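You operate a simulated robot arm through the tools that you are given. There is no shell and no other tool. Be economical: measure what you need, move in short steps, check, and stop when the job is done.

The job below is to be done with a simulated robot arm. You get a single attempt, and the scene is never put back.

Task
Open the steel tank, lift the basket on to the small table, drain the tank and shut its valve.
Fine: nothing is left in the tank; its lid stays open; both tubes stay in the basket; the other controls stay.

The check looks at the end state, three seconds after you hand in, the way a careful person would. Anything else that was tipped, shoved, dropped, spilled or broken makes it a failure. Lids that push on must go on centred and level and be pressed home; caps that screw on are set level and turned clockwise until they are tight.

Robot
A 6-joint arm with a two-finger parallel gripper, fixed in place. Base frame: the origin is at the foot of the arm, x ahead of it, y to its left, z up. Readings come in m, degrees, newtons and seconds.
With the tool pointing down near the work surface it reaches from about 0.18 to 0.76 m from the base axis. Its first joint turns from -166.0 to 166.0 degrees. Payload 3.91 kg.
The TCP is the grasp point between the finger pads, 0.03 m short of the fingertips. In the tool frame z runs along the fingers and y along their closing line. The gripper opens to 0.11 m. The fingers are 0.02 m wide and 0.01 m thick; the gripper's body (0.048 by 0.112 m) begins 0.055 m behind the TCP.
Orientation is that of the tool frame in the base frame, as [roll, pitch, yaw] about the fixed x, y, z axes, in that order (R = Rz(yaw) Ry(pitch) Rx(roll)). With the fingers straight down and closing along the base's y, the tool's x points along the base's -x, its y along +y and its z along -z.

Tools
- The arm moves only by the tool step_arm. Its argument "targets" is a list of rows, each a list of 2 entries, a list of its own where there are three numbers: the shift along the base's x, y, z in units of 20 mm (1.0 is 20 mm), then the turn, a rotation vector about the base's x, y, z in units of 6 degrees (1.0 is 6 degrees). In form: [[[x, y, z], [ax, ay, az]], ...]. A call has 1 to 12 rows; each row shifts and turns the commanded pose from where the row before left it. "grip" is the finger opening in mm, from 0 to 110, set as the call begins (left out, the last holds). A call with a number of a shift or a turn outside -1 to 1 is refused whole. Each row takes 0.2 s and may step no farther than 0.05 m and 8.6 degrees from the row before; otherwise, or with a gripper value out of range, the whole call is refused. Where a pose cannot be reached the arm comes as near as it can. A force on the tool above 90 N (or 10 N above the force at the start of the call, whichever is more), or a blocked arm, ends the call early, and 0.2 s more pass. Each finger travels about 0.045 m/s and halts on what it meets, pressing with about 39 N; the grip force reading is that of the motor and also rises with nothing between the fingers. The clock runs only during rows and for 0.2 s after the last one: add rows that do not move to give the fingers time. The reply holds the time, the measured pose of the TCP, the force on the tool along the base axes, the opening and the grip force, in the units named above and with some noise, with the torque about the TCP (base axes, N m) and any sound that the robot's microphone picked up.
- Cameras (640 x 400 px; columns grow to the right, rows downward): "scene" is fixed at [0.0493, 0.5006, 1.5086]; the picture's right is [-0.62, -0.79, 0.00], its down [-0.73, 0.57, -0.38] and it looks along [0.30, -0.23, -0.92] (base axes); focal length 214 px, centre (320, 200). "wrist" rides on the gripper at [0.071, 0.022, -0.107] in the tool frame; the picture's right is [-0.29, 0.96, 0.00], its down [-0.76, -0.23, -0.61] and it looks along [-0.58, -0.18, 0.79] (tool axes); focal length 243 px, centre (320, 200).
- snapshot(camera): a new picture of that camera. It takes no simulated time.
- move_column(by): slides the trunk up (or, below 0, down) by that many m; the arm rides with it, the base frame stays. It gives what a move gives, with no picture.
- probe_pixels(camera, pixels): for up to 12 pixels [column, row] of the newest picture of that camera ("zoom" is the newest enlarged one), the place [x, y, z] in the base frame of the surface seen there, good to about 0.003 m. It takes no simulated time.
- close_up(camera, box): a new picture of the part [left, top, right, bottom] of that camera's present view, enlarged. It takes no simulated time.
- job_done(): hands the job in; it is judged then, once.

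Keep the steps short. Do not move on a guess: measure, check each grasp and each placing, and mend mistakes. In all there are 80 turns and 38 pictures (those below and enlarged ones count). Leave the gripper open and the arm clear of the work at the hand-in unless told otherwise, and finish with a single line.

The tools are called after "Emit:" as name(argument=value, ...) on one line, values as JSON. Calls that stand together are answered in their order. step_arm: Moves the arm, as the interface text tells. Its arguments: {"type":"object","properties":{"targets":{"type":"array","items":{"type":"array"}},"grip":{"type":"number"}},"required":["targets"]} The other tools are called the same way: move_column (by) slides the trunk up or down; snapshot (camera) takes a picture; probe_pixels (camera, pixels) gives the place of the surface under pixels of a picture; close_up (camera, box) takes an enlarged picture of a part of a camera's view; job_done () hands the job in.

At the start:

```text
time_s: 0.0
ee_pos: [0.3671, 0.1523, 1.2754]
orientation: [180.0, 0.0, -180.0]
force: [0.6, -0.3, -0.4]
torque: [0.03, -0.01, 0.0]
opening: 0.11
finger_force: 0.1
trunk travel left (down, up): [-0.525, 0.065]
```

scene: 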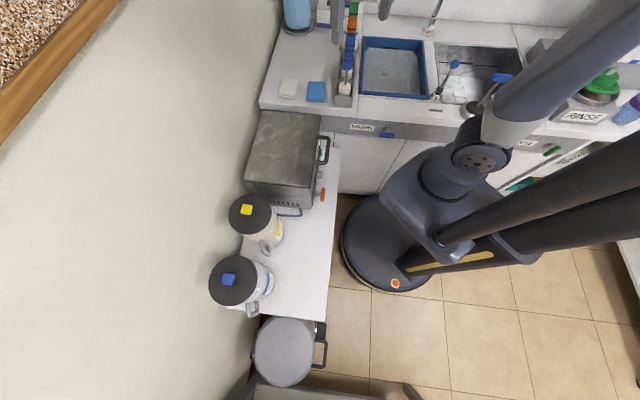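
wrist: 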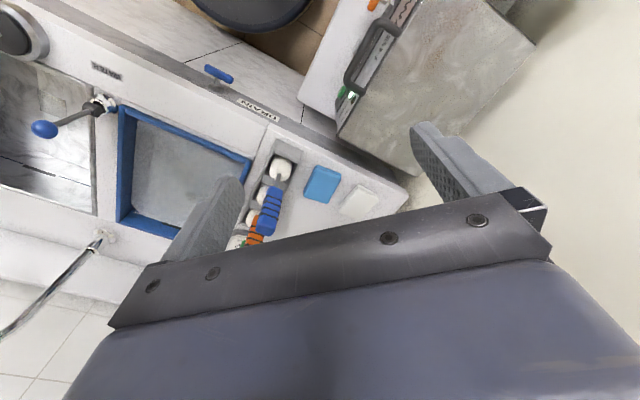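

I see a steel box at about (285,155), two canisters below it and a pot at (285,350). I'll enlarge both areas to see what they are.

Emit:
close_up(camera="scene", box=[220, 90, 380, 240])

Emit:
close_up(camera="scene", box=[190, 180, 400, 400])

Emit:
close_up(camera="wrist", box=[200, 0, 560, 200])

```text
2.67 times, centred on (300, 165) of scene
```

zoom: 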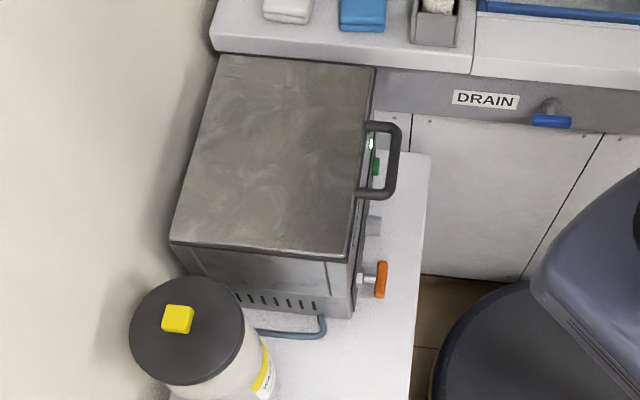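

```text
1.82 times, centred on (295, 290) of scene
```

zoom: 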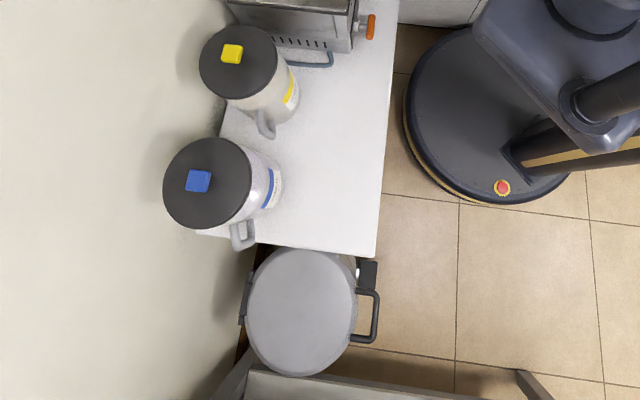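

```text
1.78 times, centred on (380, 100) of wrist
```

zoom: 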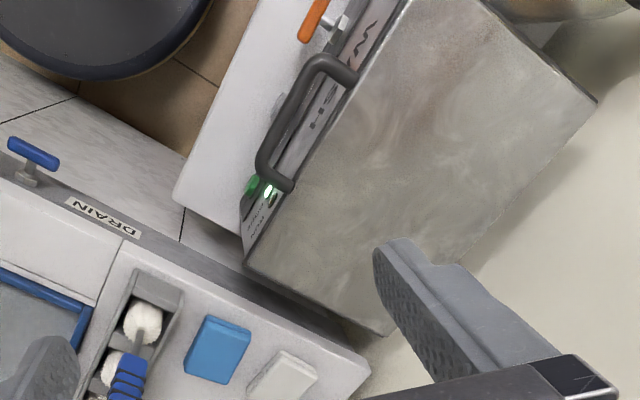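

The box has a front handle, an orange lever on its side and a green control. I'll measure these points.

Emit:
probe_pixels(camera="scene", pixels=[[275, 112], [315, 115], [263, 181], [306, 186], [322, 137], [317, 162], [328, 150], [316, 194], [315, 155], [314, 174], [328, 200], [310, 280]])

Emit:
probe_pixels(camera="wrist", pixels=[[376, 12], [345, 98], [395, 35], [352, 97], [338, 110], [348, 72], [420, 0], [338, 133], [420, 180], [530, 50], [310, 100], [340, 104]])

Emit:
snapshot(camera="scene")

```text
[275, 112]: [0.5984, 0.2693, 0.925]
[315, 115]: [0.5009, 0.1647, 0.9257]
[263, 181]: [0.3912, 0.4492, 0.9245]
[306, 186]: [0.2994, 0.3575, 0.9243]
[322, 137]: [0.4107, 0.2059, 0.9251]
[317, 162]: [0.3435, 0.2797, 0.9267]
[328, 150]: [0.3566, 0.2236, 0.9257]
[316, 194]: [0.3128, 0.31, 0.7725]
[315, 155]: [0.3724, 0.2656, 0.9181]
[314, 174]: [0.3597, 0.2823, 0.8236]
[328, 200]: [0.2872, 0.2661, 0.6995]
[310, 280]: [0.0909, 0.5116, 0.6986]
```

```text
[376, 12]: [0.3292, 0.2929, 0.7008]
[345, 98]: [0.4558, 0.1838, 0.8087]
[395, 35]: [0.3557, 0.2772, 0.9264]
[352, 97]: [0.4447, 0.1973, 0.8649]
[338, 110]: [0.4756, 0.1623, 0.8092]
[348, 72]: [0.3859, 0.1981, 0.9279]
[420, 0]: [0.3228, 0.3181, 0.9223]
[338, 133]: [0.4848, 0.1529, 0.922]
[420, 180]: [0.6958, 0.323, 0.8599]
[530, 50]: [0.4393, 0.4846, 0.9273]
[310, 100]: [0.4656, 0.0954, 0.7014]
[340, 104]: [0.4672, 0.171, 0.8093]
```

```text
32 pictures are left
```

scene: 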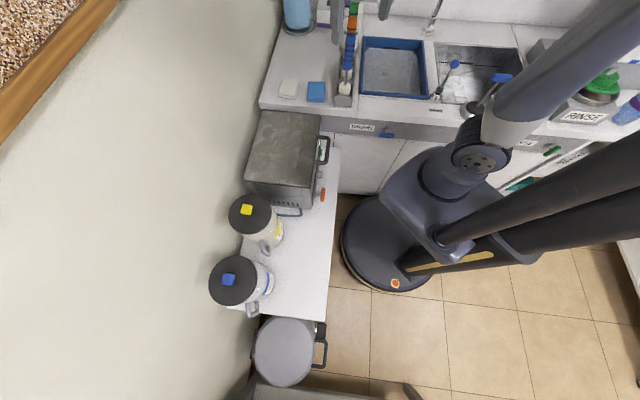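

Both cameras see the lid top at z 0.925, but its back edge disagrees between them. I'll probe near the back edge, the wall and the canisters.

Emit:
probe_pixels(camera="scene", pixels=[[268, 112], [258, 140], [245, 176], [200, 200], [265, 150], [270, 150], [246, 209], [228, 279], [285, 340], [325, 340], [340, 205], [322, 330]])

Emit:
probe_pixels(camera="wrist", pixels=[[528, 55], [480, 105], [450, 120], [560, 60], [460, 95], [500, 60], [415, 100], [370, 150], [410, 175], [400, 165], [380, 110], [600, 130]])

Emit:
close_up(camera="scene", box=[240, 100, 340, 220])

```text
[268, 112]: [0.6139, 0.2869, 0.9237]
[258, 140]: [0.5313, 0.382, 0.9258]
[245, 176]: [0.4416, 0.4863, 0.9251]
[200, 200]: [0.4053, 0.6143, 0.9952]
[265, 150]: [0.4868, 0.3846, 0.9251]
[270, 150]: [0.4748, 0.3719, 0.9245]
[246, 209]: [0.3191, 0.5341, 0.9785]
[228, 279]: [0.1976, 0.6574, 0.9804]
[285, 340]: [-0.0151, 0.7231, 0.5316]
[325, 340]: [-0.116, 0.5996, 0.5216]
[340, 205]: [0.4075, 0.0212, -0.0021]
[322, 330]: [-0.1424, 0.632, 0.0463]
```

```text
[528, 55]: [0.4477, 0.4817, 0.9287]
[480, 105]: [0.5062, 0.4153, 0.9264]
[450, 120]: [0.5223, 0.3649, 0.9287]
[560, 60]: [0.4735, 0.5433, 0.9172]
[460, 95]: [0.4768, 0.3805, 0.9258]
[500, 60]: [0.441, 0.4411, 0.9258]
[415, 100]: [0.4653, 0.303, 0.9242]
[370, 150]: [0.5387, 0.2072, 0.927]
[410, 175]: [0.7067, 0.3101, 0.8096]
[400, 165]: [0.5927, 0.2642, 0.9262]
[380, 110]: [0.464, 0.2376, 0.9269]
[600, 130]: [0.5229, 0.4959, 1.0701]
```

```text
3.33 times, centred on (290, 160) of scene
```

zoom: 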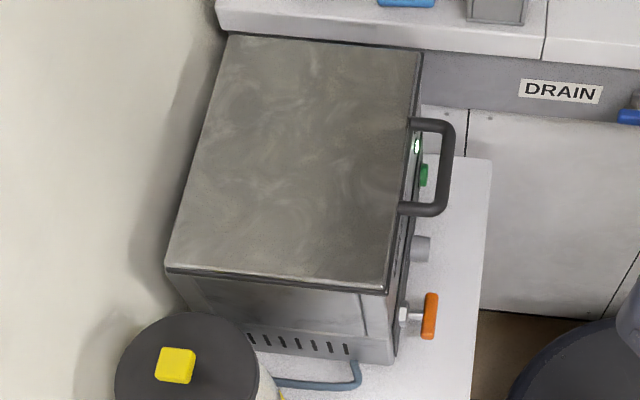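

Zoom pictures keep the 1.6 aspect, so they're centred on the box. I'll measure everything directly on this zoom.

Emit:
probe_pixels(camera="zoom", pixels=[[236, 42], [418, 58], [174, 266], [384, 284], [432, 124], [449, 165], [430, 209], [404, 209], [431, 300], [429, 330], [422, 248], [424, 174]])

Emit:
probe_pixels(camera="zoom", pixels=[[417, 147], [405, 314], [350, 352], [355, 372], [300, 383], [480, 165], [470, 390], [415, 120], [447, 140], [445, 195], [432, 295], [425, 337]])

```text
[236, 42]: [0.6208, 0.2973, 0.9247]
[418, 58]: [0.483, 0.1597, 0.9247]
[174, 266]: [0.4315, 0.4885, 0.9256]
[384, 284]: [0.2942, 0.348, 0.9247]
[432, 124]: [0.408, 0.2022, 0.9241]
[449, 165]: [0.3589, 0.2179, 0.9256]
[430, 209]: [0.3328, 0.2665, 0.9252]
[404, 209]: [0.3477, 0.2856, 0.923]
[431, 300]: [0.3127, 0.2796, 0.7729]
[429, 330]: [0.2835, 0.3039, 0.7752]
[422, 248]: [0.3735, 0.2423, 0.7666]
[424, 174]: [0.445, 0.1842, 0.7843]
```

```text
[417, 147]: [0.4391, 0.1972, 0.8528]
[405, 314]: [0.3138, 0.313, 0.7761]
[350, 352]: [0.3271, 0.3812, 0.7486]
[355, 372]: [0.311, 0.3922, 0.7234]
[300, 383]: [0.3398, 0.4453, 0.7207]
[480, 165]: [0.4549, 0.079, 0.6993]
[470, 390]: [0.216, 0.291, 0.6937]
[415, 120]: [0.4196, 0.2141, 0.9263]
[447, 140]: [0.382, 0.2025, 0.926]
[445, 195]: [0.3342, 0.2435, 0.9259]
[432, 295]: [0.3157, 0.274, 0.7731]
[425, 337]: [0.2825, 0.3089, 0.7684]
```

The tank sits turned 45°, with its front facing the robot and a wall about 6.5 cm behind the hinge. The lid handle bar is at about (0.358, 0.222, 0.925) and the orange lever at about (0.30, 0.29, 0.773). I'll turn the tool 45° and move back so the wrist camera sees the front.

Emit:
step_arm(targets=[[[-0.6, -0.4, 0], [0, 0, 1]], [[-0.6, -0.4, 0], [0, 0, 1]], [[-0.6, -0.4, 0], [0, 0, 1]], [[-0.6, -0.4, 0], [0, 0, 1]], [[-0.6, -0.4, 0], [0, 0, 1]], [[-0.6, -0.4, 0], [0, 0, 1]], [[-0.6, -0.4, 0], [0, 0, 1]], [[0, 0, 0], [0, 0, 0.5]]], grip=110)

Emit:
snapshot(camera="wrist")

```text
time_s: 1.8
ee_pos: [0.2829, 0.0961, 1.2773]
orientation: [-180.0, 0.0, -135.0]
force: [-0.3, -0.1, 1.0]
torque: [0.0, 0.04, -0.03]
opening: 0.1103
finger_force: 0.0
trunk travel left (down, up): [-0.525, 0.065]
```

```text
30 pictures are left
```

wrist: 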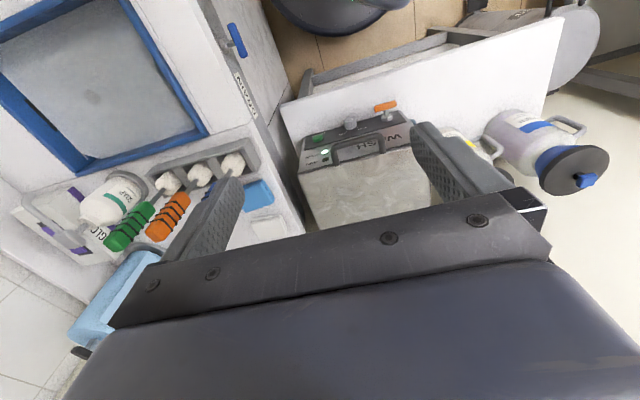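

The tank has a display, a knob, a green switch and the orange lever. I'll enlarge the panel and the table.

Emit:
close_up(camera="wrist", box=[280, 80, 440, 180])

Emit:
close_up(camera="wrist", box=[280, 0, 640, 200])

Emit:
close_up(camera="scene", box=[220, 220, 360, 400])

```text
4.00 times, centred on (360, 130) of wrist
```

zoom: 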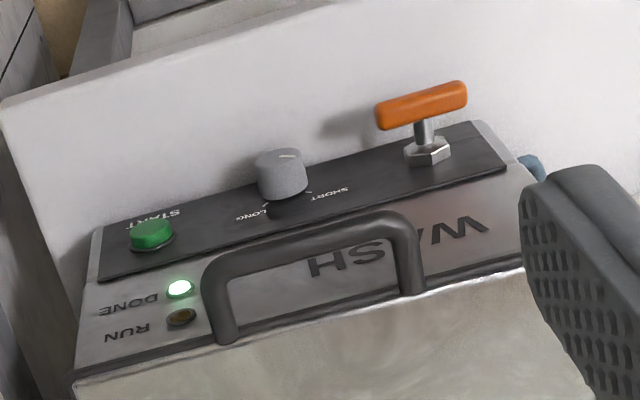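

```text
1.78 times, centred on (460, 100) of wrist
```

zoom: 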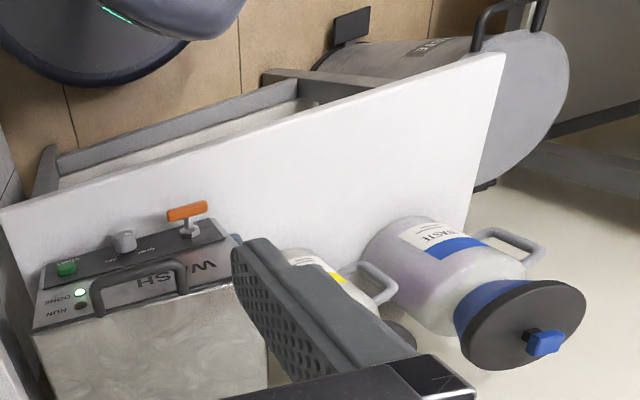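

```text
2.22 times, centred on (290, 310) of scene
```

zoom: 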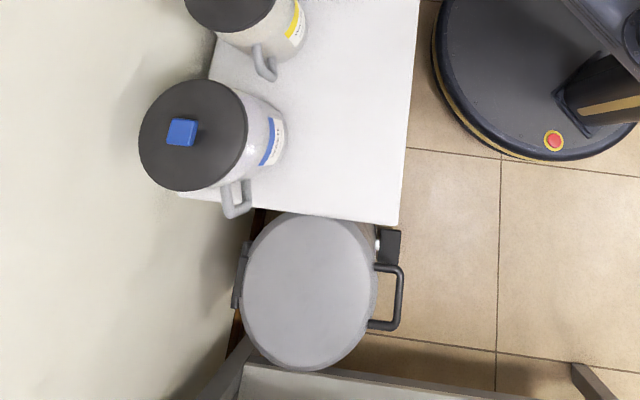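

The panel is clear: START button, LONG/SHORT knob, DONE lamp lit, and an orange T-handle valve. I'll measure the table corners, canisters and the T-handle.

Emit:
probe_pixels(camera="zoom", pixels=[[392, 215], [414, 20], [290, 200], [290, 120], [275, 75], [240, 210], [280, 150], [262, 65], [245, 205], [400, 300], [330, 280], [350, 120]])

Emit:
probe_pixels(camera="wrist", pixels=[[376, 109], [385, 106], [395, 103], [386, 113], [387, 119], [350, 123], [318, 137], [336, 162], [346, 142], [362, 139], [383, 152], [360, 135]])

```text
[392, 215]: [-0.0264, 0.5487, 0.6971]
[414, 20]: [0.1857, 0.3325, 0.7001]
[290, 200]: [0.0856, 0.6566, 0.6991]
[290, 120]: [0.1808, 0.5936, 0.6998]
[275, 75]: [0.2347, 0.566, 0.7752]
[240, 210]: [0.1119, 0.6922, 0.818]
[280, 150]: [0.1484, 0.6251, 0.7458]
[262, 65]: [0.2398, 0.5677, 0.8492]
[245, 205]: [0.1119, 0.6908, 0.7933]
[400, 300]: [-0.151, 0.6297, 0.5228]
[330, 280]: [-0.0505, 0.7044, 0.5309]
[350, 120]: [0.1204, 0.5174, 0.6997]
```

```text
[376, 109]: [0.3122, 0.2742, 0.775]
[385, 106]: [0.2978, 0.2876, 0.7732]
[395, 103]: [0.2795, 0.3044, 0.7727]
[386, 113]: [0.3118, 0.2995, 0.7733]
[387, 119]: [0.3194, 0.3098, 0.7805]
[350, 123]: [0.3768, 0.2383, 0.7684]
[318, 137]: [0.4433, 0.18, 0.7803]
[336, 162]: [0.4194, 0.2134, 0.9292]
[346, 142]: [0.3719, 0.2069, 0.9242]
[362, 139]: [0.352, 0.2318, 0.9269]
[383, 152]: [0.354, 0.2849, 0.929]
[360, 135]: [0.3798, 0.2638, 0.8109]
```

The valve is a horizontal T-bar on a stem, centred at about (0.298, 0.288, 0.767). Lid handle bar centre is about (0.359, 0.222, 0.919), and the table is free between the canisters and its front edge. First I'll swing the tool 90° so the fingers can straddle the lid handle, staying high.

Emit:
step_arm(targets=[[[0, 0, 0], [0, 0, -1]], [[0, 0, 0], [0, 0, -1]], [[0, 0, 0], [0, 0, -1]], [[0, 0, 0], [0, 0, -1]], [[0, 0, 0], [0, 0, -1]], [[0, 0, 0], [0, 0, -1]], [[0, 0, 0], [0, 0, -1]], [[0, 0, 0], [0, 0, -1]], [[0, 0, 0], [0, 0, -1]], [[0, 0, 0], [0, 0, -1]], [[0, 0, 0], [0, 0, -1]], [[0, 0, 0], [0, 0, -1]]], grip=60)

Emit:
step_arm(targets=[[[0.1, 0.4, 0], [0, 0, -1]], [[0.1, 0.4, 0], [0, 0, -1]], [[0.1, 0.4, 0], [0, 0, -1]], [[0.1, 0.4, 0], [1, -1, 0]], [[0.1, 0.4, 0], [1, -1, 0]], [[0.1, 0.4, 0], [1, -1, 0]], [[0.1, 0.4, 0], [1, -1, 0]], [[0.05, 0.4, 0], [1, -1, 0]], [[0, 0, 0], [1, -1, 0]], [[0, 0, 0], [1, -1, 0]], [[0, 0, 0], [0.07, -0.07, 0]]])

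```text
time_s: 4.4
ee_pos: [0.2854, 0.0934, 1.277]
orientation: [-180.0, -0.1, 152.9]
force: [-1.0, -0.2, -0.3]
torque: [-0.04, 0.0, 0.01]
opening: 0.0602
finger_force: 0.0
trunk travel left (down, up): [-0.525, 0.065]
```

```text
time_s: 6.8
ee_pos: [0.3007, 0.1633, 1.2714]
orientation: [121.3, -0.7, 135.8]
force: [-0.6, 0.4, 0.6]
torque: [0.01, -0.03, 0.0]
opening: 0.06
finger_force: 0.0
trunk travel left (down, up): [-0.525, 0.065]
```

The tool is tilted as planned: fingers point toward the tank and 30° down. Now I'll lower the trunk by 0.30 m to bring the TCP to handle height.

Emit:
move_column(by=-0.3)

Emit:
snapshot(camera="scene")

Emit:
snapshot(camera="wrist")

```text
time_s: 8.2
ee_pos: [0.3225, 0.1664, 1.1129]
orientation: [127.8, -4.2, 134.8]
force: [0.5, -0.6, -0.6]
torque: [-0.01, 0.01, 0.0]
opening: 0.0599
finger_force: 0.1
trunk travel left (down, up): [-0.409, 0.181]
stopped: the arm was blocked; the commanded pose is now the measured one
```

```text
26 pictures are left
```

scene: 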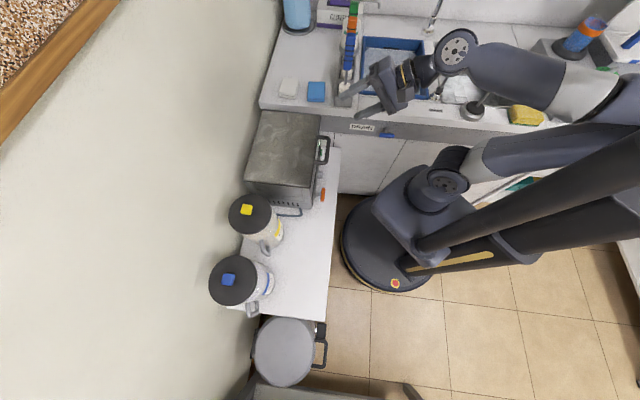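

```text
25 pictures are left
```

wrist: 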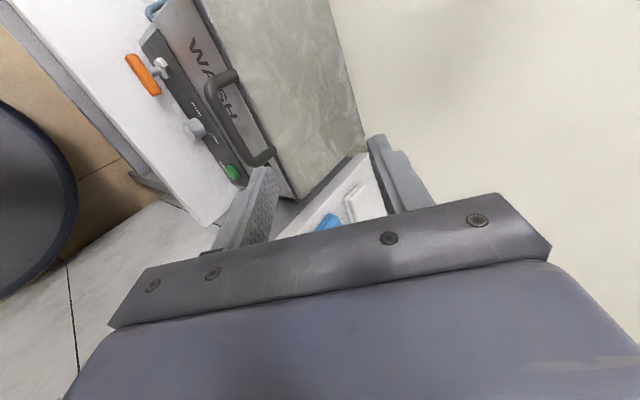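

The column stopped early, so an arm link likely touched something on the counter side. I'll raise it straight back and check.

Emit:
move_column(by=0.12)

Emit:
snapshot(camera="scene")

```text
time_s: 9.7
ee_pos: [0.3218, 0.1665, 1.238]
orientation: [127.5, -4.1, 134.8]
force: [-0.1, 0.8, 0.0]
torque: [0.0, 0.01, -0.03]
opening: 0.06
finger_force: 0.0
trunk travel left (down, up): [-0.529, 0.061]
```

```text
24 pictures are left
```

scene: 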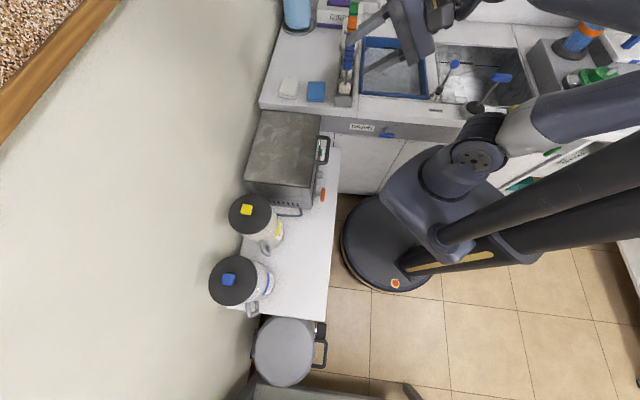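

The green-capped bottle near (595,75) may have changed, so I'll look closer.

Emit:
close_up(camera="scene", box=[500, 10, 640, 150])

```text
2.86 times, centred on (570, 80) of scene
```

zoom: 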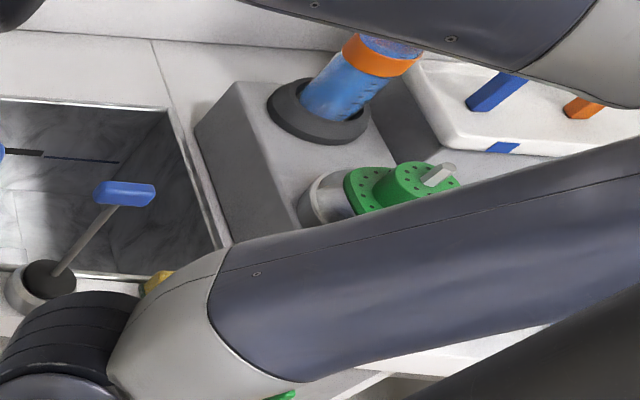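

I'll probe the arm's links to learn how high they run, plus those counter items.

Emit:
probe_pixels(camera="scene", pixels=[[478, 157], [520, 130], [560, 110], [630, 85], [560, 180], [620, 165], [600, 15], [550, 5], [410, 20], [600, 72], [583, 38], [420, 230]])

```text
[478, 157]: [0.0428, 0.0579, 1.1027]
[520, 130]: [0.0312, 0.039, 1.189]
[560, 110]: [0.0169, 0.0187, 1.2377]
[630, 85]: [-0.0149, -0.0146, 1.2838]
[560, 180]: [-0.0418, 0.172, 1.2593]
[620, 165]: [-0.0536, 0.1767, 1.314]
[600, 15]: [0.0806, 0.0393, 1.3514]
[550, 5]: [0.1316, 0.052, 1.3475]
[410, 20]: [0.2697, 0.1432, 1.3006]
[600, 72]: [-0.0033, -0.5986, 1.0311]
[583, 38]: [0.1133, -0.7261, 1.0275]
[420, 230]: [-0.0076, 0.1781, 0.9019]
```

The arm is folded with its elbow high behind, and the contact was up near the mast; nothing on the counter was reached. I'll lower with the arm itself instead and restore the orientation.

Emit:
step_arm(targets=[[[-0.1, 0, -1], [0.88, -0.88, 0]], [[-0.1, 0, -1], [-0.48, -0.48, 0]], [[-0.1, 0, -1], [0, 0, 0]], [[-0.1, 0, -1], [0, 0, 0]], [[-0.1, 0, -1], [0, 0, 0]], [[-0.1, 0, -1], [0, 0, 0]], [[-0.1, 0, -1], [0, 0, 0]], [[-0.1, 0, -1], [0, 0, 0]], [[-0.1, 0, -1], [0, 0, 0]], [[-0.1, 0, -1], [0, 0, 0]]])

```text
time_s: 11.9
ee_pos: [0.3226, 0.1747, 1.0504]
orientation: [117.6, 1.3, 135.5]
force: [-0.2, 0.4, 0.8]
torque: [0.03, -0.02, 0.01]
opening: 0.0601
finger_force: 0.0
trunk travel left (down, up): [-0.529, 0.061]
```

The pose lags a bit from the command, so I'll let it settle and re-read.

Emit:
step_arm(targets=[[[0, 0, 0], [0, 0, 0]], [[0, 0, 0], [0, 0, 0]]])

```text
time_s: 12.7
ee_pos: [0.3238, 0.1745, 1.0515]
orientation: [117.3, 1.3, 135.1]
force: [-0.3, 0.6, -0.1]
torque: [-0.01, 0.01, 0.0]
opening: 0.0598
finger_force: 0.0
trunk travel left (down, up): [-0.529, 0.061]
stopped in row 2: the arm was blocked; the commanded pose is now the measured one
```

That near-horizontal pose folds the arm to its limit. I'll grip the lid handle with vertical fingers instead, which has plenty of reach, and narrow the opening to 40 mm so the back finger fits between bar and lid.

Emit:
step_arm(targets=[[[0.25, 0.3, 0], [-1, 1, 0]], [[0.25, 0.3, 0], [-1, 1, 0]], [[0.25, 0.3, 0], [-1, 1, 0]], [[0.25, 0.3, 0], [-1, 1, 0]], [[0.25, 0.3, 0], [-1, 1, 0]], [[0.25, 0.3, 0], [-1, 1, 0]], [[0.25, 0.4, 0], [-1, 1, 0]], [[0, 0.17, -0.8], [-0.39, 0.39, 0]], [[0, 0, -0.8], [0, 0, 0]], [[0, 0, 0], [0, 0, 0]]], grip=40)

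Emit:
snapshot(camera="wrist")

```text
time_s: 14.9
ee_pos: [0.3584, 0.2203, 1.0165]
orientation: [-179.8, 0.4, 136.0]
force: [0.0, 0.2, -0.2]
torque: [0.01, 0.01, 0.02]
opening: 0.0401
finger_force: 0.0
trunk travel left (down, up): [-0.529, 0.061]
```

```text
22 pictures are left
```

wrist: 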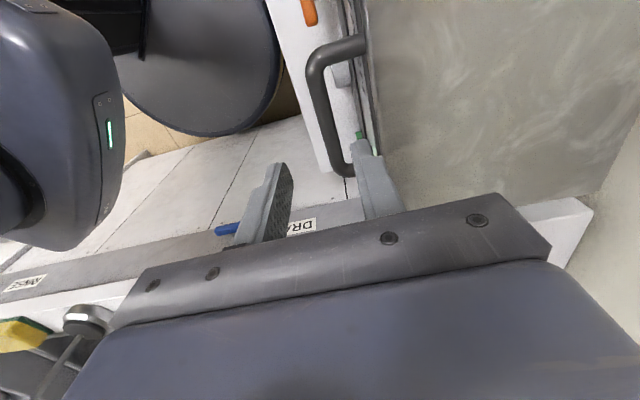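

The bar appears between the fingers, so I'll measure its exact line before descending.

Emit:
probe_pixels(camera="wrist", pixels=[[318, 90], [323, 120], [330, 150], [340, 48], [345, 172], [366, 60], [372, 100], [312, 80]])

```text
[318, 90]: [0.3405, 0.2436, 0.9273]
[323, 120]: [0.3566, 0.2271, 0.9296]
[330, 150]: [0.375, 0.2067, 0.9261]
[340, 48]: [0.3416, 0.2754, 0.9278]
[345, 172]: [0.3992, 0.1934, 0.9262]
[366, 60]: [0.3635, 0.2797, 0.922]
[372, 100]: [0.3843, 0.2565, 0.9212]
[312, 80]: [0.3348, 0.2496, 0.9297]
```

The bar centre line is at d≈0.4125, right between the fingers. I'll descend straight 9 cm to straddle it, then close.

Emit:
step_arm(targets=[[[0.05, 0.1, -0.9], [0, 0, 0]], [[0, 0, -0.9], [0, 0, 0]], [[0, 0, -0.9], [0, 0, 0]], [[0, 0, -0.9], [0, 0, 0]], [[0, 0, -0.87], [0, 0, 0]], [[0, 0, 0], [0, 0, 0]]])

Emit:
step_arm(targets=[[[0, 0, 0], [0, 0, 0]], [[0, 0, 0], [0, 0, 0]], [[0, 0, 0], [0, 0, 0]]], grip=5)

```text
time_s: 16.3
ee_pos: [0.3555, 0.2252, 0.9288]
orientation: [-179.8, 0.4, 136.1]
force: [-0.1, 0.0, 0.6]
torque: [-0.01, 0.02, 0.01]
opening: 0.0401
finger_force: 0.0
trunk travel left (down, up): [-0.529, 0.061]
```

```text
time_s: 17.1
ee_pos: [0.3585, 0.23, 0.9294]
orientation: [179.9, 0.6, 136.0]
force: [16.8, 18.7, -1.1]
torque: [0.13, -0.29, -0.8]
opening: 0.0137
finger_force: 43.9
trunk travel left (down, up): [-0.529, 0.061]
```

The bar is gripped (13.7 mm, 44 N), with a small forward preload. I'll lift along the hinge arc (radius about 0.234 m), first about 22°, and check forces.

Emit:
step_arm(targets=[[[0.12, 0.12, 0.918], [0, 0, 0]], [[0.17, 0.17, 0.911], [0, 0, 0]], [[0.127, 0.127, 0.901], [0, 0, 0]], [[0.176, 0.176, 0.885], [0, 0, 0]], [[0.225, 0.225, 0.862], [0, 0, 0]]])

```text
time_s: 18.3
ee_pos: [0.3705, 0.239, 1.0204]
orientation: [-179.6, 0.3, 136.0]
force: [-20.8, 12.5, -0.1]
torque: [0.05, 0.18, -0.94]
opening: 0.0137
finger_force: 45.5
trunk travel left (down, up): [-0.529, 0.061]
```

The lid is lifting smoothly; there's a sideways load of about 24 N, so I'll relieve it with a small shift along the bar and continue the arc to 45°.

Emit:
step_arm(targets=[[[0.21, 0.33, 0.834], [0, 0, 0]], [[0.26, 0.38, 0.802], [0, 0, 0]], [[0.361, 0.361, 0.764], [0, 0, 0]], [[0.402, 0.402, 0.72], [0, 0, 0]], [[0.441, 0.441, 0.675], [0, 0, 0]]])

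```text
time_s: 19.5
ee_pos: [0.4069, 0.2742, 1.0964]
orientation: [180.0, 0.5, 136.1]
force: [-14.9, -9.7, 14.8]
torque: [-0.77, -0.47, -0.92]
opening: 0.0143
finger_force: 45.0
trunk travel left (down, up): [-0.529, 0.061]
```

About 45° open and the path matches the arc. I'll continue, tilting the fingers toward the wall side so the gripper body keeps clear of the wall.

Emit:
step_arm(targets=[[[0.513, 0.513, 0.68], [0.47, -0.47, 0]], [[0.553, 0.553, 0.61], [0.47, -0.47, 0]], [[0.589, 0.589, 0.54], [0.47, -0.47, 0]], [[0.621, 0.621, 0.46], [0.47, -0.47, 0]], [[0.647, 0.647, 0.38], [0.47, -0.47, 0]]])

```text
time_s: 20.7
ee_pos: [0.4657, 0.3353, 1.1491]
orientation: [159.8, 0.9, 135.8]
force: [-0.4, -16.0, 27.5]
torque: [0.12, 0.04, -0.95]
opening: 0.0135
finger_force: 44.4
trunk travel left (down, up): [-0.529, 0.061]
```

Still on the arc, about 70° open. I'll continue past vertical to about 95°.

Emit:
step_arm(targets=[[[0.669, 0.669, 0.3], [0.47, -0.47, 0]], [[0.686, 0.686, 0.21], [0.47, -0.47, 0]], [[0.695, 0.695, 0.14], [0.47, -0.47, 0]], [[0.702, 0.702, 0.05], [0.47, -0.47, 0]], [[0.702, 0.702, -0.03], [0.47, -0.47, 0]]])

Emit:
snapshot(camera="scene")

```text
time_s: 21.9
ee_pos: [0.5369, 0.406, 1.1627]
orientation: [140.0, 0.9, 135.5]
force: [5.6, -5.1, 18.4]
torque: [0.54, 0.55, -0.11]
opening: 0.0136
finger_force: 44.7
trunk travel left (down, up): [-0.529, 0.061]
```

```text
21 pictures are left
```

scene: 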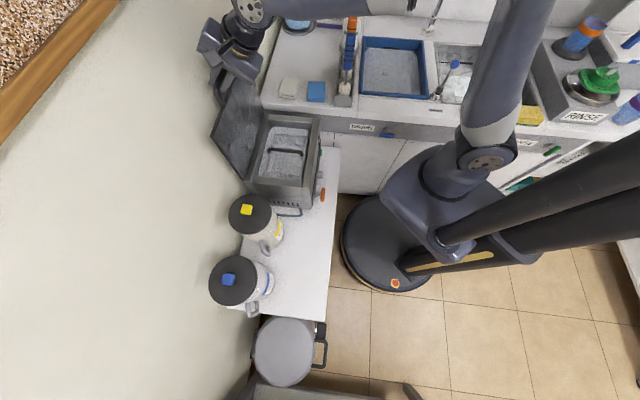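

The lid is just past vertical and the basket with its black handle is visible. I'll lean it about 6° further and read the force.

Emit:
step_arm(targets=[[[0.35, 0.35, -0.07], [0.2, -0.2, 0]], [[0.35, 0.35, -0.1], [0.2, -0.2, 0]], [[0, 0, 0], [0, 0, 0]]])

```text
time_s: 22.7
ee_pos: [0.5503, 0.4197, 1.161]
orientation: [136.3, 1.1, 135.5]
force: [5.0, 0.6, 29.4]
torque: [0.46, 0.49, 0.03]
opening: 0.0138
finger_force: 45.0
trunk travel left (down, up): [-0.529, 0.061]
```

No resistance, the lid is about 100° open. I'll release to 32 mm and check that it stays before backing out.

Emit:
step_arm(targets=[[[0, 0, 0], [0, 0, 0]], [[0, 0, 0], [0, 0, 0]]], grip=32)

Emit:
step_arm(targets=[[[-0.48, -0.48, 0.7], [0, 0, 0]], [[-0.48, -0.48, 0.7], [0, 0, 0]], [[-0.48, -0.48, 0.7], [0, 0, 0]], [[-0.48, -0.48, 0.7], [0, 0, 0]], [[-0.48, -0.48, 0.5], [-1, 1, 0]], [[-0.48, -0.48, 0.3], [-1, 1, 0]], [[-0.48, -0.48, 0], [-1, 1, 0]], [[-0.48, -0.48, 0], [-1, 1, 0]], [[0, 0, 0], [-1, 1, 0]], [[0, 0, 0], [-0.2, 0.2, 0]]])

Emit:
snapshot(camera="scene")

Emit:
snapshot(camera="wrist")

```text
time_s: 23.3
ee_pos: [0.5473, 0.4196, 1.1551]
orientation: [137.3, 1.0, 135.6]
force: [-7.8, -5.8, -1.1]
torque: [-0.13, 0.33, -0.07]
opening: 0.0224
finger_force: 0.0
trunk travel left (down, up): [-0.529, 0.061]
```

```text
time_s: 25.5
ee_pos: [0.4729, 0.3439, 1.2292]
orientation: [-178.9, 0.4, 136.2]
force: [1.3, 0.4, 0.3]
torque: [0.0, 0.01, -0.01]
opening: 0.0323
finger_force: 0.1
trunk travel left (down, up): [-0.529, 0.061]
```

```text
20 pictures are left
```

scene: 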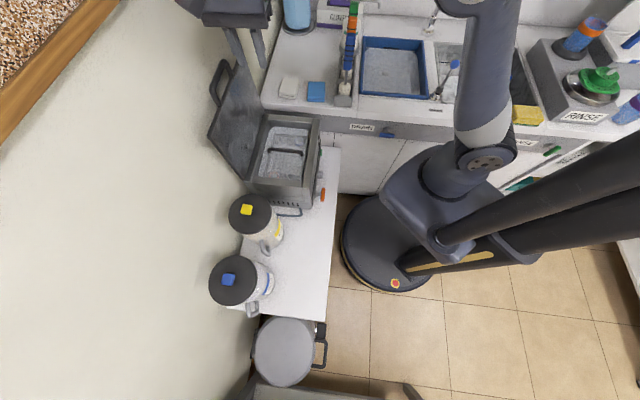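

```text
19 pictures are left
```

wrist: 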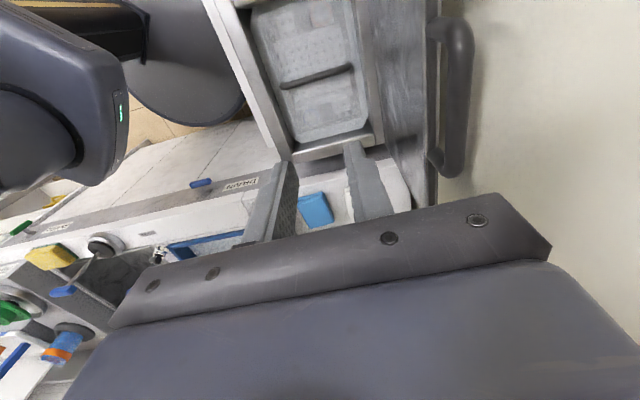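

The lid stays open against the wall side. Now I'll look closely at the basket handle and tubes.

Emit:
close_up(camera="scene", box=[240, 105, 340, 215])

Emit:
close_up(camera="wrist", box=[230, 0, 420, 160])

```text
3.64 times, centred on (290, 160) of scene
```

zoom: 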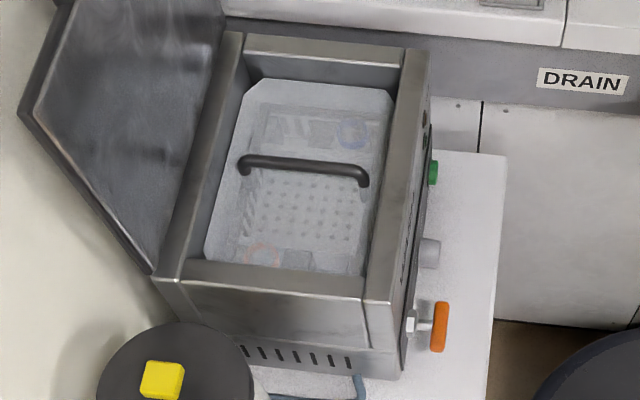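

```text
2.50 times, centred on (325, 80) of wrist
```

zoom: 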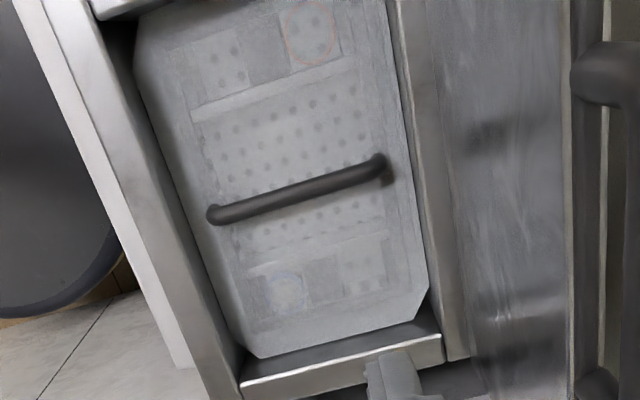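

The tank is full of cloudy water with the basket under it; its handle bar runs front to back above the surface. I'll measure handle, water and tank opening.

Emit:
probe_pixels(camera="zoom", pixels=[[220, 214], [300, 192], [375, 166], [300, 250], [320, 350], [440, 348], [248, 380], [415, 300], [150, 80], [390, 60], [430, 250], [605, 70]])

Emit:
probe_pixels(camera="scene", pixels=[[271, 150], [282, 150], [294, 152], [301, 155], [275, 135], [278, 175], [308, 135], [320, 120], [250, 180], [304, 184], [290, 116], [280, 165]])

```text
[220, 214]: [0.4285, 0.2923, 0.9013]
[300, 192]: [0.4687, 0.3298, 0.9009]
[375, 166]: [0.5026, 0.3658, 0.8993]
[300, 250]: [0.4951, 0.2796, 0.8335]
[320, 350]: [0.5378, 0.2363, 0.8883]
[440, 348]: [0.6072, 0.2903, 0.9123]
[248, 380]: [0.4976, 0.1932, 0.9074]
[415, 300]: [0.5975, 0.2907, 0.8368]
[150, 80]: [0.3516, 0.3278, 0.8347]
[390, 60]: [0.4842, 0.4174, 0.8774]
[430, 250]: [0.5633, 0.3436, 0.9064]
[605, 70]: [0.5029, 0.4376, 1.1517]
```

```text
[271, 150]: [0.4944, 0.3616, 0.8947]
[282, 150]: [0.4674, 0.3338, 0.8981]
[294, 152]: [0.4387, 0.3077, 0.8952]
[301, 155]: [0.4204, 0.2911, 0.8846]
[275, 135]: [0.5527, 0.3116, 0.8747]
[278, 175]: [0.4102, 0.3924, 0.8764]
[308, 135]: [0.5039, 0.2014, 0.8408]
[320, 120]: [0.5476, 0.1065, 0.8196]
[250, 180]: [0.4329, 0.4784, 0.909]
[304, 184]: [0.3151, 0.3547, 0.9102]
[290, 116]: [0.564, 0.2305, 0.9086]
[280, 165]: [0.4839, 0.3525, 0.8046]
```

The basket handle is a bar along the depth direction, centre about (0.466, 0.329, 0.895), below the rim. I'll turn the tool so the fingers close across it and move above.

Emit:
step_arm(targets=[[[0, 0, 0], [0, 0, 1]], [[0, 0, 0], [0, 0, 1]], [[0, 0, 0], [0, 0, 1]], [[0, 0, 0], [0, 0, 1]], [[0, 0, 0], [0, 0, 1]], [[0, 0, 0], [0, 0, 1]], [[0, 0, 0], [0, 0, 1]], [[0, 0, 0], [0, 0, 1]], [[0, 0, 0], [0, 0, 1]], [[0, 0, 0], [0, 0, 1]], [[-0.2, -0.4, 0], [0, 0, 1]], [[-0.16, -0.33, 0], [0, 0, 1]]], grip=50)

Emit:
step_arm(targets=[[[0, 0, 0], [0, 0, 1]], [[0, 0, -1], [0, 0, 1]], [[0, 0, -1], [0, 0, 0.8]], [[0, 0, -1], [0, 0, 0]], [[0, 0, -1], [0, 0, 0]], [[0, 0, -1], [0, 0, 0]], [[0, 0, -1], [0, 0, 0]], [[0, 0, -1], [0, 0, 0]], [[0, 0, -1], [0, 0, 0]], [[0, 0, -1], [0, 0, 0]], [[0, 0, -1], [0, 0, 0]]])

Emit:
snapshot(camera="wrist")

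```text
time_s: 28.1
ee_pos: [0.4668, 0.327, 1.2298]
orientation: [-179.0, 0.4, -151.8]
force: [-0.5, -0.1, -0.3]
torque: [0.0, 0.03, 0.04]
opening: 0.0501
finger_force: 0.1
trunk travel left (down, up): [-0.529, 0.061]
```

```text
time_s: 30.5
ee_pos: [0.466, 0.3276, 1.0295]
orientation: [-179.0, 0.4, -135.1]
force: [-0.1, -0.8, -0.2]
torque: [0.01, 0.03, 0.03]
opening: 0.0502
finger_force: 0.0
trunk travel left (down, up): [-0.529, 0.061]
```

```text
16 pictures are left
```

wrist: 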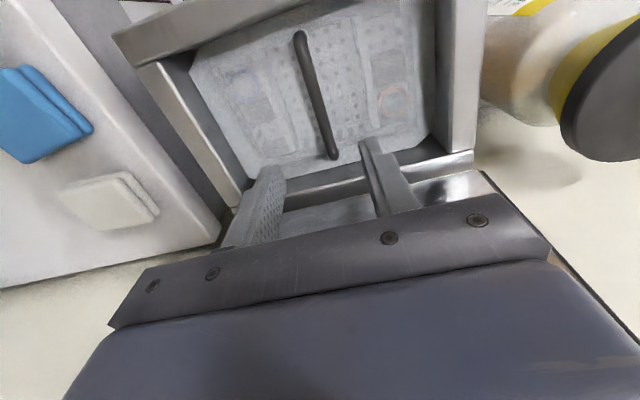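

The bar lies between the fingers. I'll descend 13.5 cm and close.

Emit:
step_arm(targets=[[[0, 0.08, -0.97], [0, 0, 0]], [[0, 0, -0.97], [0, 0, 0]], [[0, 0, -0.97], [0, 0, 0]], [[0, 0, -0.97], [0, 0, 0]], [[0, 0, -0.97], [0, 0, 0]], [[0, 0, -0.97], [0, 0, 0]], [[0, 0, -0.97], [0, 0, 0]], [[0, 0, 0], [0, 0, 0]]])

Emit:
step_arm(targets=[[[0, 0, 0], [0, 0, 0]], [[0, 0, 0], [0, 0, 0]], [[0, 0, 0], [0, 0, 0]], [[0, 0, 0], [0, 0, 0]], [[0, 0, 0], [0, 0, 0]]], grip=2)

```text
time_s: 32.3
ee_pos: [0.4648, 0.3292, 0.894]
orientation: [-179.0, 0.5, -135.1]
force: [0.3, 0.2, 0.2]
torque: [0.0, 0.02, -0.01]
opening: 0.05
finger_force: 0.0
trunk travel left (down, up): [-0.529, 0.061]
```

```text
time_s: 33.5
ee_pos: [0.464, 0.3295, 0.8947]
orientation: [-178.9, 0.4, -135.2]
force: [0.3, -0.6, -0.3]
torque: [-0.02, -0.02, -0.02]
opening: 0.0113
finger_force: 39.4
trunk travel left (down, up): [-0.529, 0.061]
```

The bar is gripped (11 mm, 39 N, no side load). I'll lift straight up slowly at first, watching the force.

Emit:
step_arm(targets=[[[0, 0, 0.5], [0, 0, 0]], [[0, 0, 0.5], [0, 0, 0]], [[0, 0, 0.5], [0, 0, 0]], [[0, 0, 0.5], [0, 0, 0]], [[0, 0, 0], [0, 0, 0]]])

Emit:
step_arm(targets=[[[0, 0, 0.7], [0, 0, 0]], [[0, 0, 0.7], [0, 0, 0]], [[0, 0, 0.7], [0, 0, 0]], [[0, 0, 0.7], [0, 0, 0]], [[0, 0, 0.7], [0, 0, 0]], [[0, 0, 0.7], [0, 0, 0]], [[0, 0, 0.7], [0, 0, 0]], [[0, 0, 0.7], [0, 0, 0]], [[0, 0, 0.7], [0, 0, 0]], [[0, 0, 0.7], [0, 0, 0]], [[0, 0, 0], [0, 0, 0]], [[0, 0, 0], [0, 0, 0]]])

Emit:
close_up(camera="scene", box=[220, 90, 380, 210])

```text
time_s: 34.7
ee_pos: [0.4654, 0.3275, 0.9345]
orientation: [-179.1, 0.4, -135.1]
force: [-0.1, 0.0, -2.6]
torque: [-0.02, -0.02, 0.02]
opening: 0.0114
finger_force: 38.9
trunk travel left (down, up): [-0.529, 0.061]
```

```text
time_s: 37.3
ee_pos: [0.4665, 0.3286, 1.0746]
orientation: [-179.0, 0.4, -135.1]
force: [-0.3, -0.4, -2.9]
torque: [0.02, -0.01, -0.01]
opening: 0.0108
finger_force: 39.0
trunk travel left (down, up): [-0.529, 0.061]
```

```text
3.33 times, centred on (300, 150) of scene
```

zoom: 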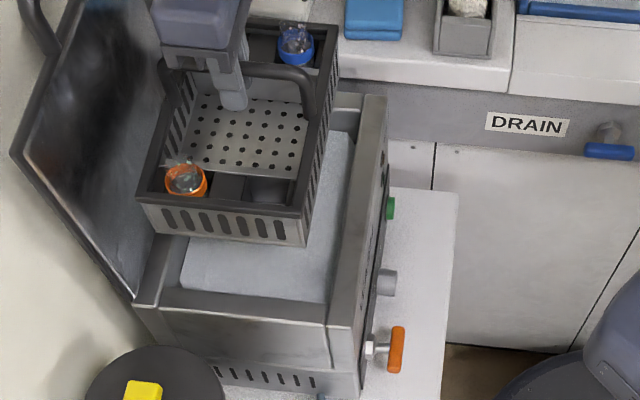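

The basket is out with both tubes (blue and orange) in it. I'll measure its rim corners and lower edge.

Emit:
probe_pixels(camera="zoom", pixels=[[145, 198], [300, 213], [335, 50], [302, 242], [150, 228], [304, 225], [270, 165], [297, 40], [186, 178], [225, 235], [300, 75], [325, 150]])

```text
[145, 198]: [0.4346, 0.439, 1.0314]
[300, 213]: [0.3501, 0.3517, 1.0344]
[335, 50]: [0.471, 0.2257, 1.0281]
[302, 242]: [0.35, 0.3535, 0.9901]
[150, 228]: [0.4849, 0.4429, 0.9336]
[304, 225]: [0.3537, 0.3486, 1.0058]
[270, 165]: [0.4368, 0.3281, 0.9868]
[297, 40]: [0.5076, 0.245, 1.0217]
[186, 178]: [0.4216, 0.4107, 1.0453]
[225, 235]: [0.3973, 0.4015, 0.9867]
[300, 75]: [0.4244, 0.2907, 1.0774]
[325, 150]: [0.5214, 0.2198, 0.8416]
```

Basket is about 0.125 × 0.20 m with its bottom about 0.088 below the TCP. Target on the table: centre (0.153, 0.479), clear of the canisters and the front edge. After a short drip wait I'll move it forward over the tank's front.

Emit:
step_arm(targets=[[[0, 0, 0], [0, 0, 0]], [[0, 0, 0], [0, 0, 0]], [[0, 0, 0], [0, 0, 0]], [[0, 0, 0], [0, 0, 0]], [[-0.5, -0.5, 0], [0, 0, 0]], [[-0.7, -0.7, 0], [0, 0, 0]], [[-0.7, -0.7, 0], [0, 0, 0]], [[-0.7, -0.7, 0], [0, 0, 0]], [[-0.7, -0.7, 0], [0, 0, 0]], [[-0.5, -0.5, 0], [0, 0, 0]], [[-0.27, -0.27, 0], [0, 0, 0]], [[0, 0, 0], [0, 0, 0]]])

Emit:
step_arm(targets=[[[-0.2, 0.2, 0], [0, 0, 0]], [[-0.4, 0.4, 0], [0, 0, 0]], [[-0.6, 0.6, 0], [0, 0, 0]], [[-0.6, 0.6, 0], [0, 0, 0]], [[-0.6, 0.6, 0], [0, 0, 0]], [[-0.6, 0.6, 0], [0, 0, 0]], [[-0.6, 0.6, 0], [0, 0, 0]], [[-0.6, 0.6, 0], [0, 0, 0]], [[-0.6, 0.6, 0], [0, 0, 0]], [[-0.6, 0.6, 0], [0, 0, 0]], [[-0.4, 0.4, 0], [0, 0, 0]], [[-0.2, 0.2, 0], [0, 0, 0]]])

Emit:
step_arm(targets=[[[-0.2, 0.2, 0], [0, 0, 0]], [[-0.5, 0.5, 0], [0, 0, 0]], [[-0.6, 0.6, 0], [0, 0, 0]], [[-0.6, 0.6, 0], [0, 0, 0]], [[-0.6, 0.6, 0], [0, 0, 0]], [[-0.6, 0.6, 0], [0, 0, 0]], [[-0.6, 0.6, 0], [0, 0, 0]], [[-0.6, 0.6, 0], [0, 0, 0]], [[-0.6, 0.6, 0], [0, 0, 0]], [[-0.4, 0.4, 0], [0, 0, 0]], [[-0.2, 0.2, 0], [0, 0, 0]], [[0, 0, 0], [0, 0, 0]]])

Emit:
close_up(camera="scene", box=[200, 150, 420, 340])

```text
time_s: 39.9
ee_pos: [0.3851, 0.2478, 1.0741]
orientation: [-179.1, 0.5, -135.2]
force: [0.6, 0.3, -3.1]
torque: [-0.04, 0.0, -0.02]
opening: 0.0113
finger_force: 38.9
trunk travel left (down, up): [-0.529, 0.061]
```

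```text
time_s: 42.5
ee_pos: [0.2635, 0.3691, 1.0745]
orientation: [-179.0, 0.4, -135.0]
force: [-0.1, 0.0, -2.9]
torque: [0.01, 0.01, 0.01]
opening: 0.0111
finger_force: 39.2
trunk travel left (down, up): [-0.529, 0.061]
```

```text
time_s: 45.1
ee_pos: [0.1545, 0.479, 1.0734]
orientation: [-179.1, 0.4, -135.2]
force: [0.5, -0.3, -3.0]
torque: [0.0, -0.01, -0.02]
opening: 0.011
finger_force: 39.0
trunk travel left (down, up): [-0.529, 0.061]
```

```text
2.11 times, centred on (310, 245) of scene
```

zoom: 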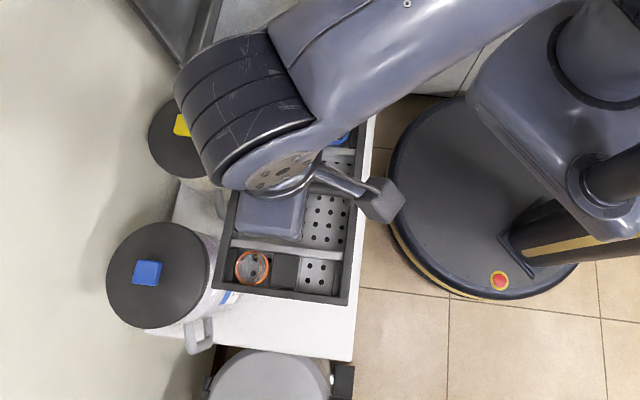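

The basket is above the free table area. I'll check its rim corners before lowering.

Emit:
probe_pixels(camera="zoom", pixels=[[344, 301], [217, 288], [230, 215], [358, 180], [200, 320], [225, 300], [352, 350], [195, 240]])

```text
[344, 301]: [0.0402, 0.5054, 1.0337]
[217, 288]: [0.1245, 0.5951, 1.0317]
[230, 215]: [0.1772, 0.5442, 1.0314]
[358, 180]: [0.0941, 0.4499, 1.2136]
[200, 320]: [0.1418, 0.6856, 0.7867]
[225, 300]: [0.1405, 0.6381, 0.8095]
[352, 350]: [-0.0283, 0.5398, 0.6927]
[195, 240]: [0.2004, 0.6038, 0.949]
```

Clearances are about 2 cm to the table edge and 4 cm to the canister. I'll lower 24 cm, then creep down.

Emit:
step_arm(targets=[[[0.1, 0.1, -0.6], [0, 0, 0]], [[0, 0, -1], [0, 0, 0]], [[0, 0, -1], [0, 0, 0]], [[0, 0, -1], [0, 0, 0]], [[0, 0, -1], [0, 0, 0]], [[0, 0, -1], [0, 0, 0]], [[0, 0, -1], [0, 0, 0]], [[0, 0, -1], [0, 0, 0]], [[0, 0, -1], [0, 0, 0]], [[0, 0, -1], [0, 0, 0]], [[0, 0, -1], [0, 0, 0]], [[0, 0, -1], [0, 0, 0]]])

Emit:
step_arm(targets=[[[0, 0, -0.6], [0, 0, 0]], [[0, 0, -0.4], [0, 0, 0]], [[0, 0, -0.3], [0, 0, 0]], [[0, 0, 0], [0, 0, 0]]])

```text
time_s: 47.7
ee_pos: [0.1567, 0.4809, 0.8415]
orientation: [-178.9, 0.5, -135.0]
force: [-0.7, -0.6, -3.2]
torque: [0.0, -0.03, 0.0]
opening: 0.0113
finger_force: 39.1
trunk travel left (down, up): [-0.529, 0.061]
```

```text
time_s: 48.7
ee_pos: [0.1574, 0.4802, 0.8134]
orientation: [-179.1, 0.5, -135.1]
force: [-0.2, -0.1, -2.3]
torque: [0.02, -0.01, 0.0]
opening: 0.0113
finger_force: 38.8
trunk travel left (down, up): [-0.529, 0.061]
```

Now creeping in 3 mm steps until the weight is taken.

Emit:
step_arm(targets=[[[0, 0, -0.15], [0, 0, 0]], [[0, 0, -0.15], [0, 0, 0]], [[0, 0, -0.15], [0, 0, 0]], [[0, 0, -0.15], [0, 0, 0]], [[0, 0, 0], [0, 0, 0]]])

Emit:
close_up(camera="scene", box=[230, 170, 370, 330])

```text
time_s: 49.9
ee_pos: [0.1563, 0.4803, 0.8035]
orientation: [-179.0, 0.4, -135.1]
force: [-0.2, -1.0, -2.6]
torque: [-0.01, 0.0, -0.01]
opening: 0.0113
finger_force: 39.3
trunk travel left (down, up): [-0.529, 0.061]
```

```text
2.50 times, centred on (300, 250) of scene
```

zoom: 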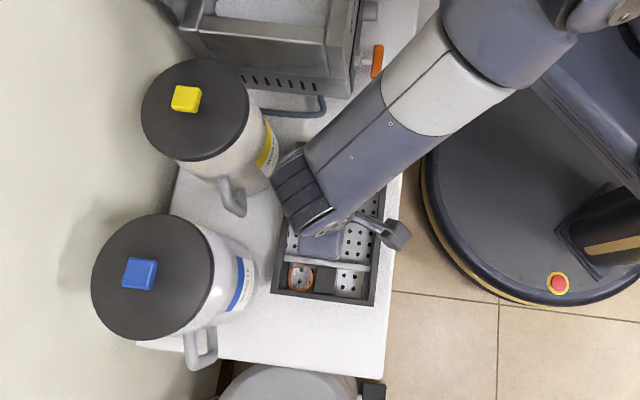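

Not touching yet; continue creeping.

Emit:
step_arm(targets=[[[0, 0, -0.15], [0, 0, 0]], [[0, 0, -0.15], [0, 0, 0]], [[0, 0, -0.15], [0, 0, 0]], [[0, 0, 0], [0, 0, 0]]])

Emit:
probe_pixels(camera="zoom", pixels=[[370, 302], [275, 290], [372, 285], [322, 302], [290, 200], [355, 240], [340, 325], [300, 185]])

```text
time_s: 50.9
ee_pos: [0.1546, 0.4805, 0.7936]
orientation: [-179.0, 0.4, -135.1]
force: [-0.6, -0.5, -3.6]
torque: [0.03, 0.0, -0.03]
opening: 0.0109
finger_force: 39.3
trunk travel left (down, up): [-0.529, 0.061]
```

```text
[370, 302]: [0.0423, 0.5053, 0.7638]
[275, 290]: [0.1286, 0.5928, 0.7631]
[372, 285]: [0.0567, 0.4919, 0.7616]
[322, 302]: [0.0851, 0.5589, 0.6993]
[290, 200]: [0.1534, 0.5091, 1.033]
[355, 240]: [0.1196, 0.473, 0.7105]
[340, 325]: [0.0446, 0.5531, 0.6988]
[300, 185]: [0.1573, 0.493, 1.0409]
```

Remaining gap is a millimetre or so; creep in 2 mm steps.

Emit:
step_arm(targets=[[[0, 0, -0.1], [0, 0, 0]], [[0, 0, -0.1], [0, 0, 0]], [[0, 0, 0], [0, 0, 0]]])

```text
time_s: 51.7
ee_pos: [0.1556, 0.4815, 0.7945]
orientation: [-179.1, 0.8, -135.2]
force: [-3.9, -2.2, 30.0]
torque: [-0.05, 0.05, 0.0]
opening: 0.0113
finger_force: 38.9
trunk travel left (down, up): [-0.529, 0.061]
```

The basket rests on the table (30 N). I'll ease up 4 mm of command, then open to release.

Emit:
step_arm(targets=[[[0, 0, 0.1], [0, 0, 0]], [[0, 0, 0.05], [0, 0, 0]], [[0, 0, 0], [0, 0, 0]]])

Emit:
step_arm(targets=[[[0, 0, 0], [0, 0, 0]], [[0, 0, 0], [0, 0, 0]], [[0, 0, 0], [0, 0, 0]], [[0, 0, 0], [0, 0, 0]]], grip=45)

Emit:
step_arm(targets=[[[0, 0, 0.5], [0, 0, 0]], [[0, 0, 1], [0, 0, 0]], [[0, 0, 1], [0, 0, 0]], [[0, 0, 1], [0, 0, 0]], [[0, 0, 1], [0, 0, 0]], [[0, 0, 1], [0, 0, 0]], [[0, 0, 1], [0, 0, 0]], [[0, 0, 1], [0, 0, 0]], [[0, 0, 1], [0, 0, 0]], [[0, 0, 1], [0, 0, 0]], [[0, 0, 1], [0, 0, 0]]])

```text
time_s: 52.5
ee_pos: [0.1557, 0.4806, 0.7928]
orientation: [-179.0, 0.6, -135.1]
force: [-5.3, 2.3, 17.1]
torque: [0.61, -0.6, -0.02]
opening: 0.0111
finger_force: 38.9
trunk travel left (down, up): [-0.529, 0.061]
```

```text
time_s: 53.5
ee_pos: [0.1562, 0.4812, 0.792]
orientation: [-179.1, 0.3, -135.1]
force: [0.0, 0.2, -0.7]
torque: [0.04, 0.01, -0.01]
opening: 0.045
finger_force: 0.1
trunk travel left (down, up): [-0.529, 0.061]
```

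```text
time_s: 55.9
ee_pos: [0.1571, 0.4802, 1.005]
orientation: [-179.0, 0.3, -135.0]
force: [0.2, 0.3, -0.8]
torque: [-0.01, 0.01, -0.02]
opening: 0.0449
finger_force: 0.0
trunk travel left (down, up): [-0.529, 0.061]
```

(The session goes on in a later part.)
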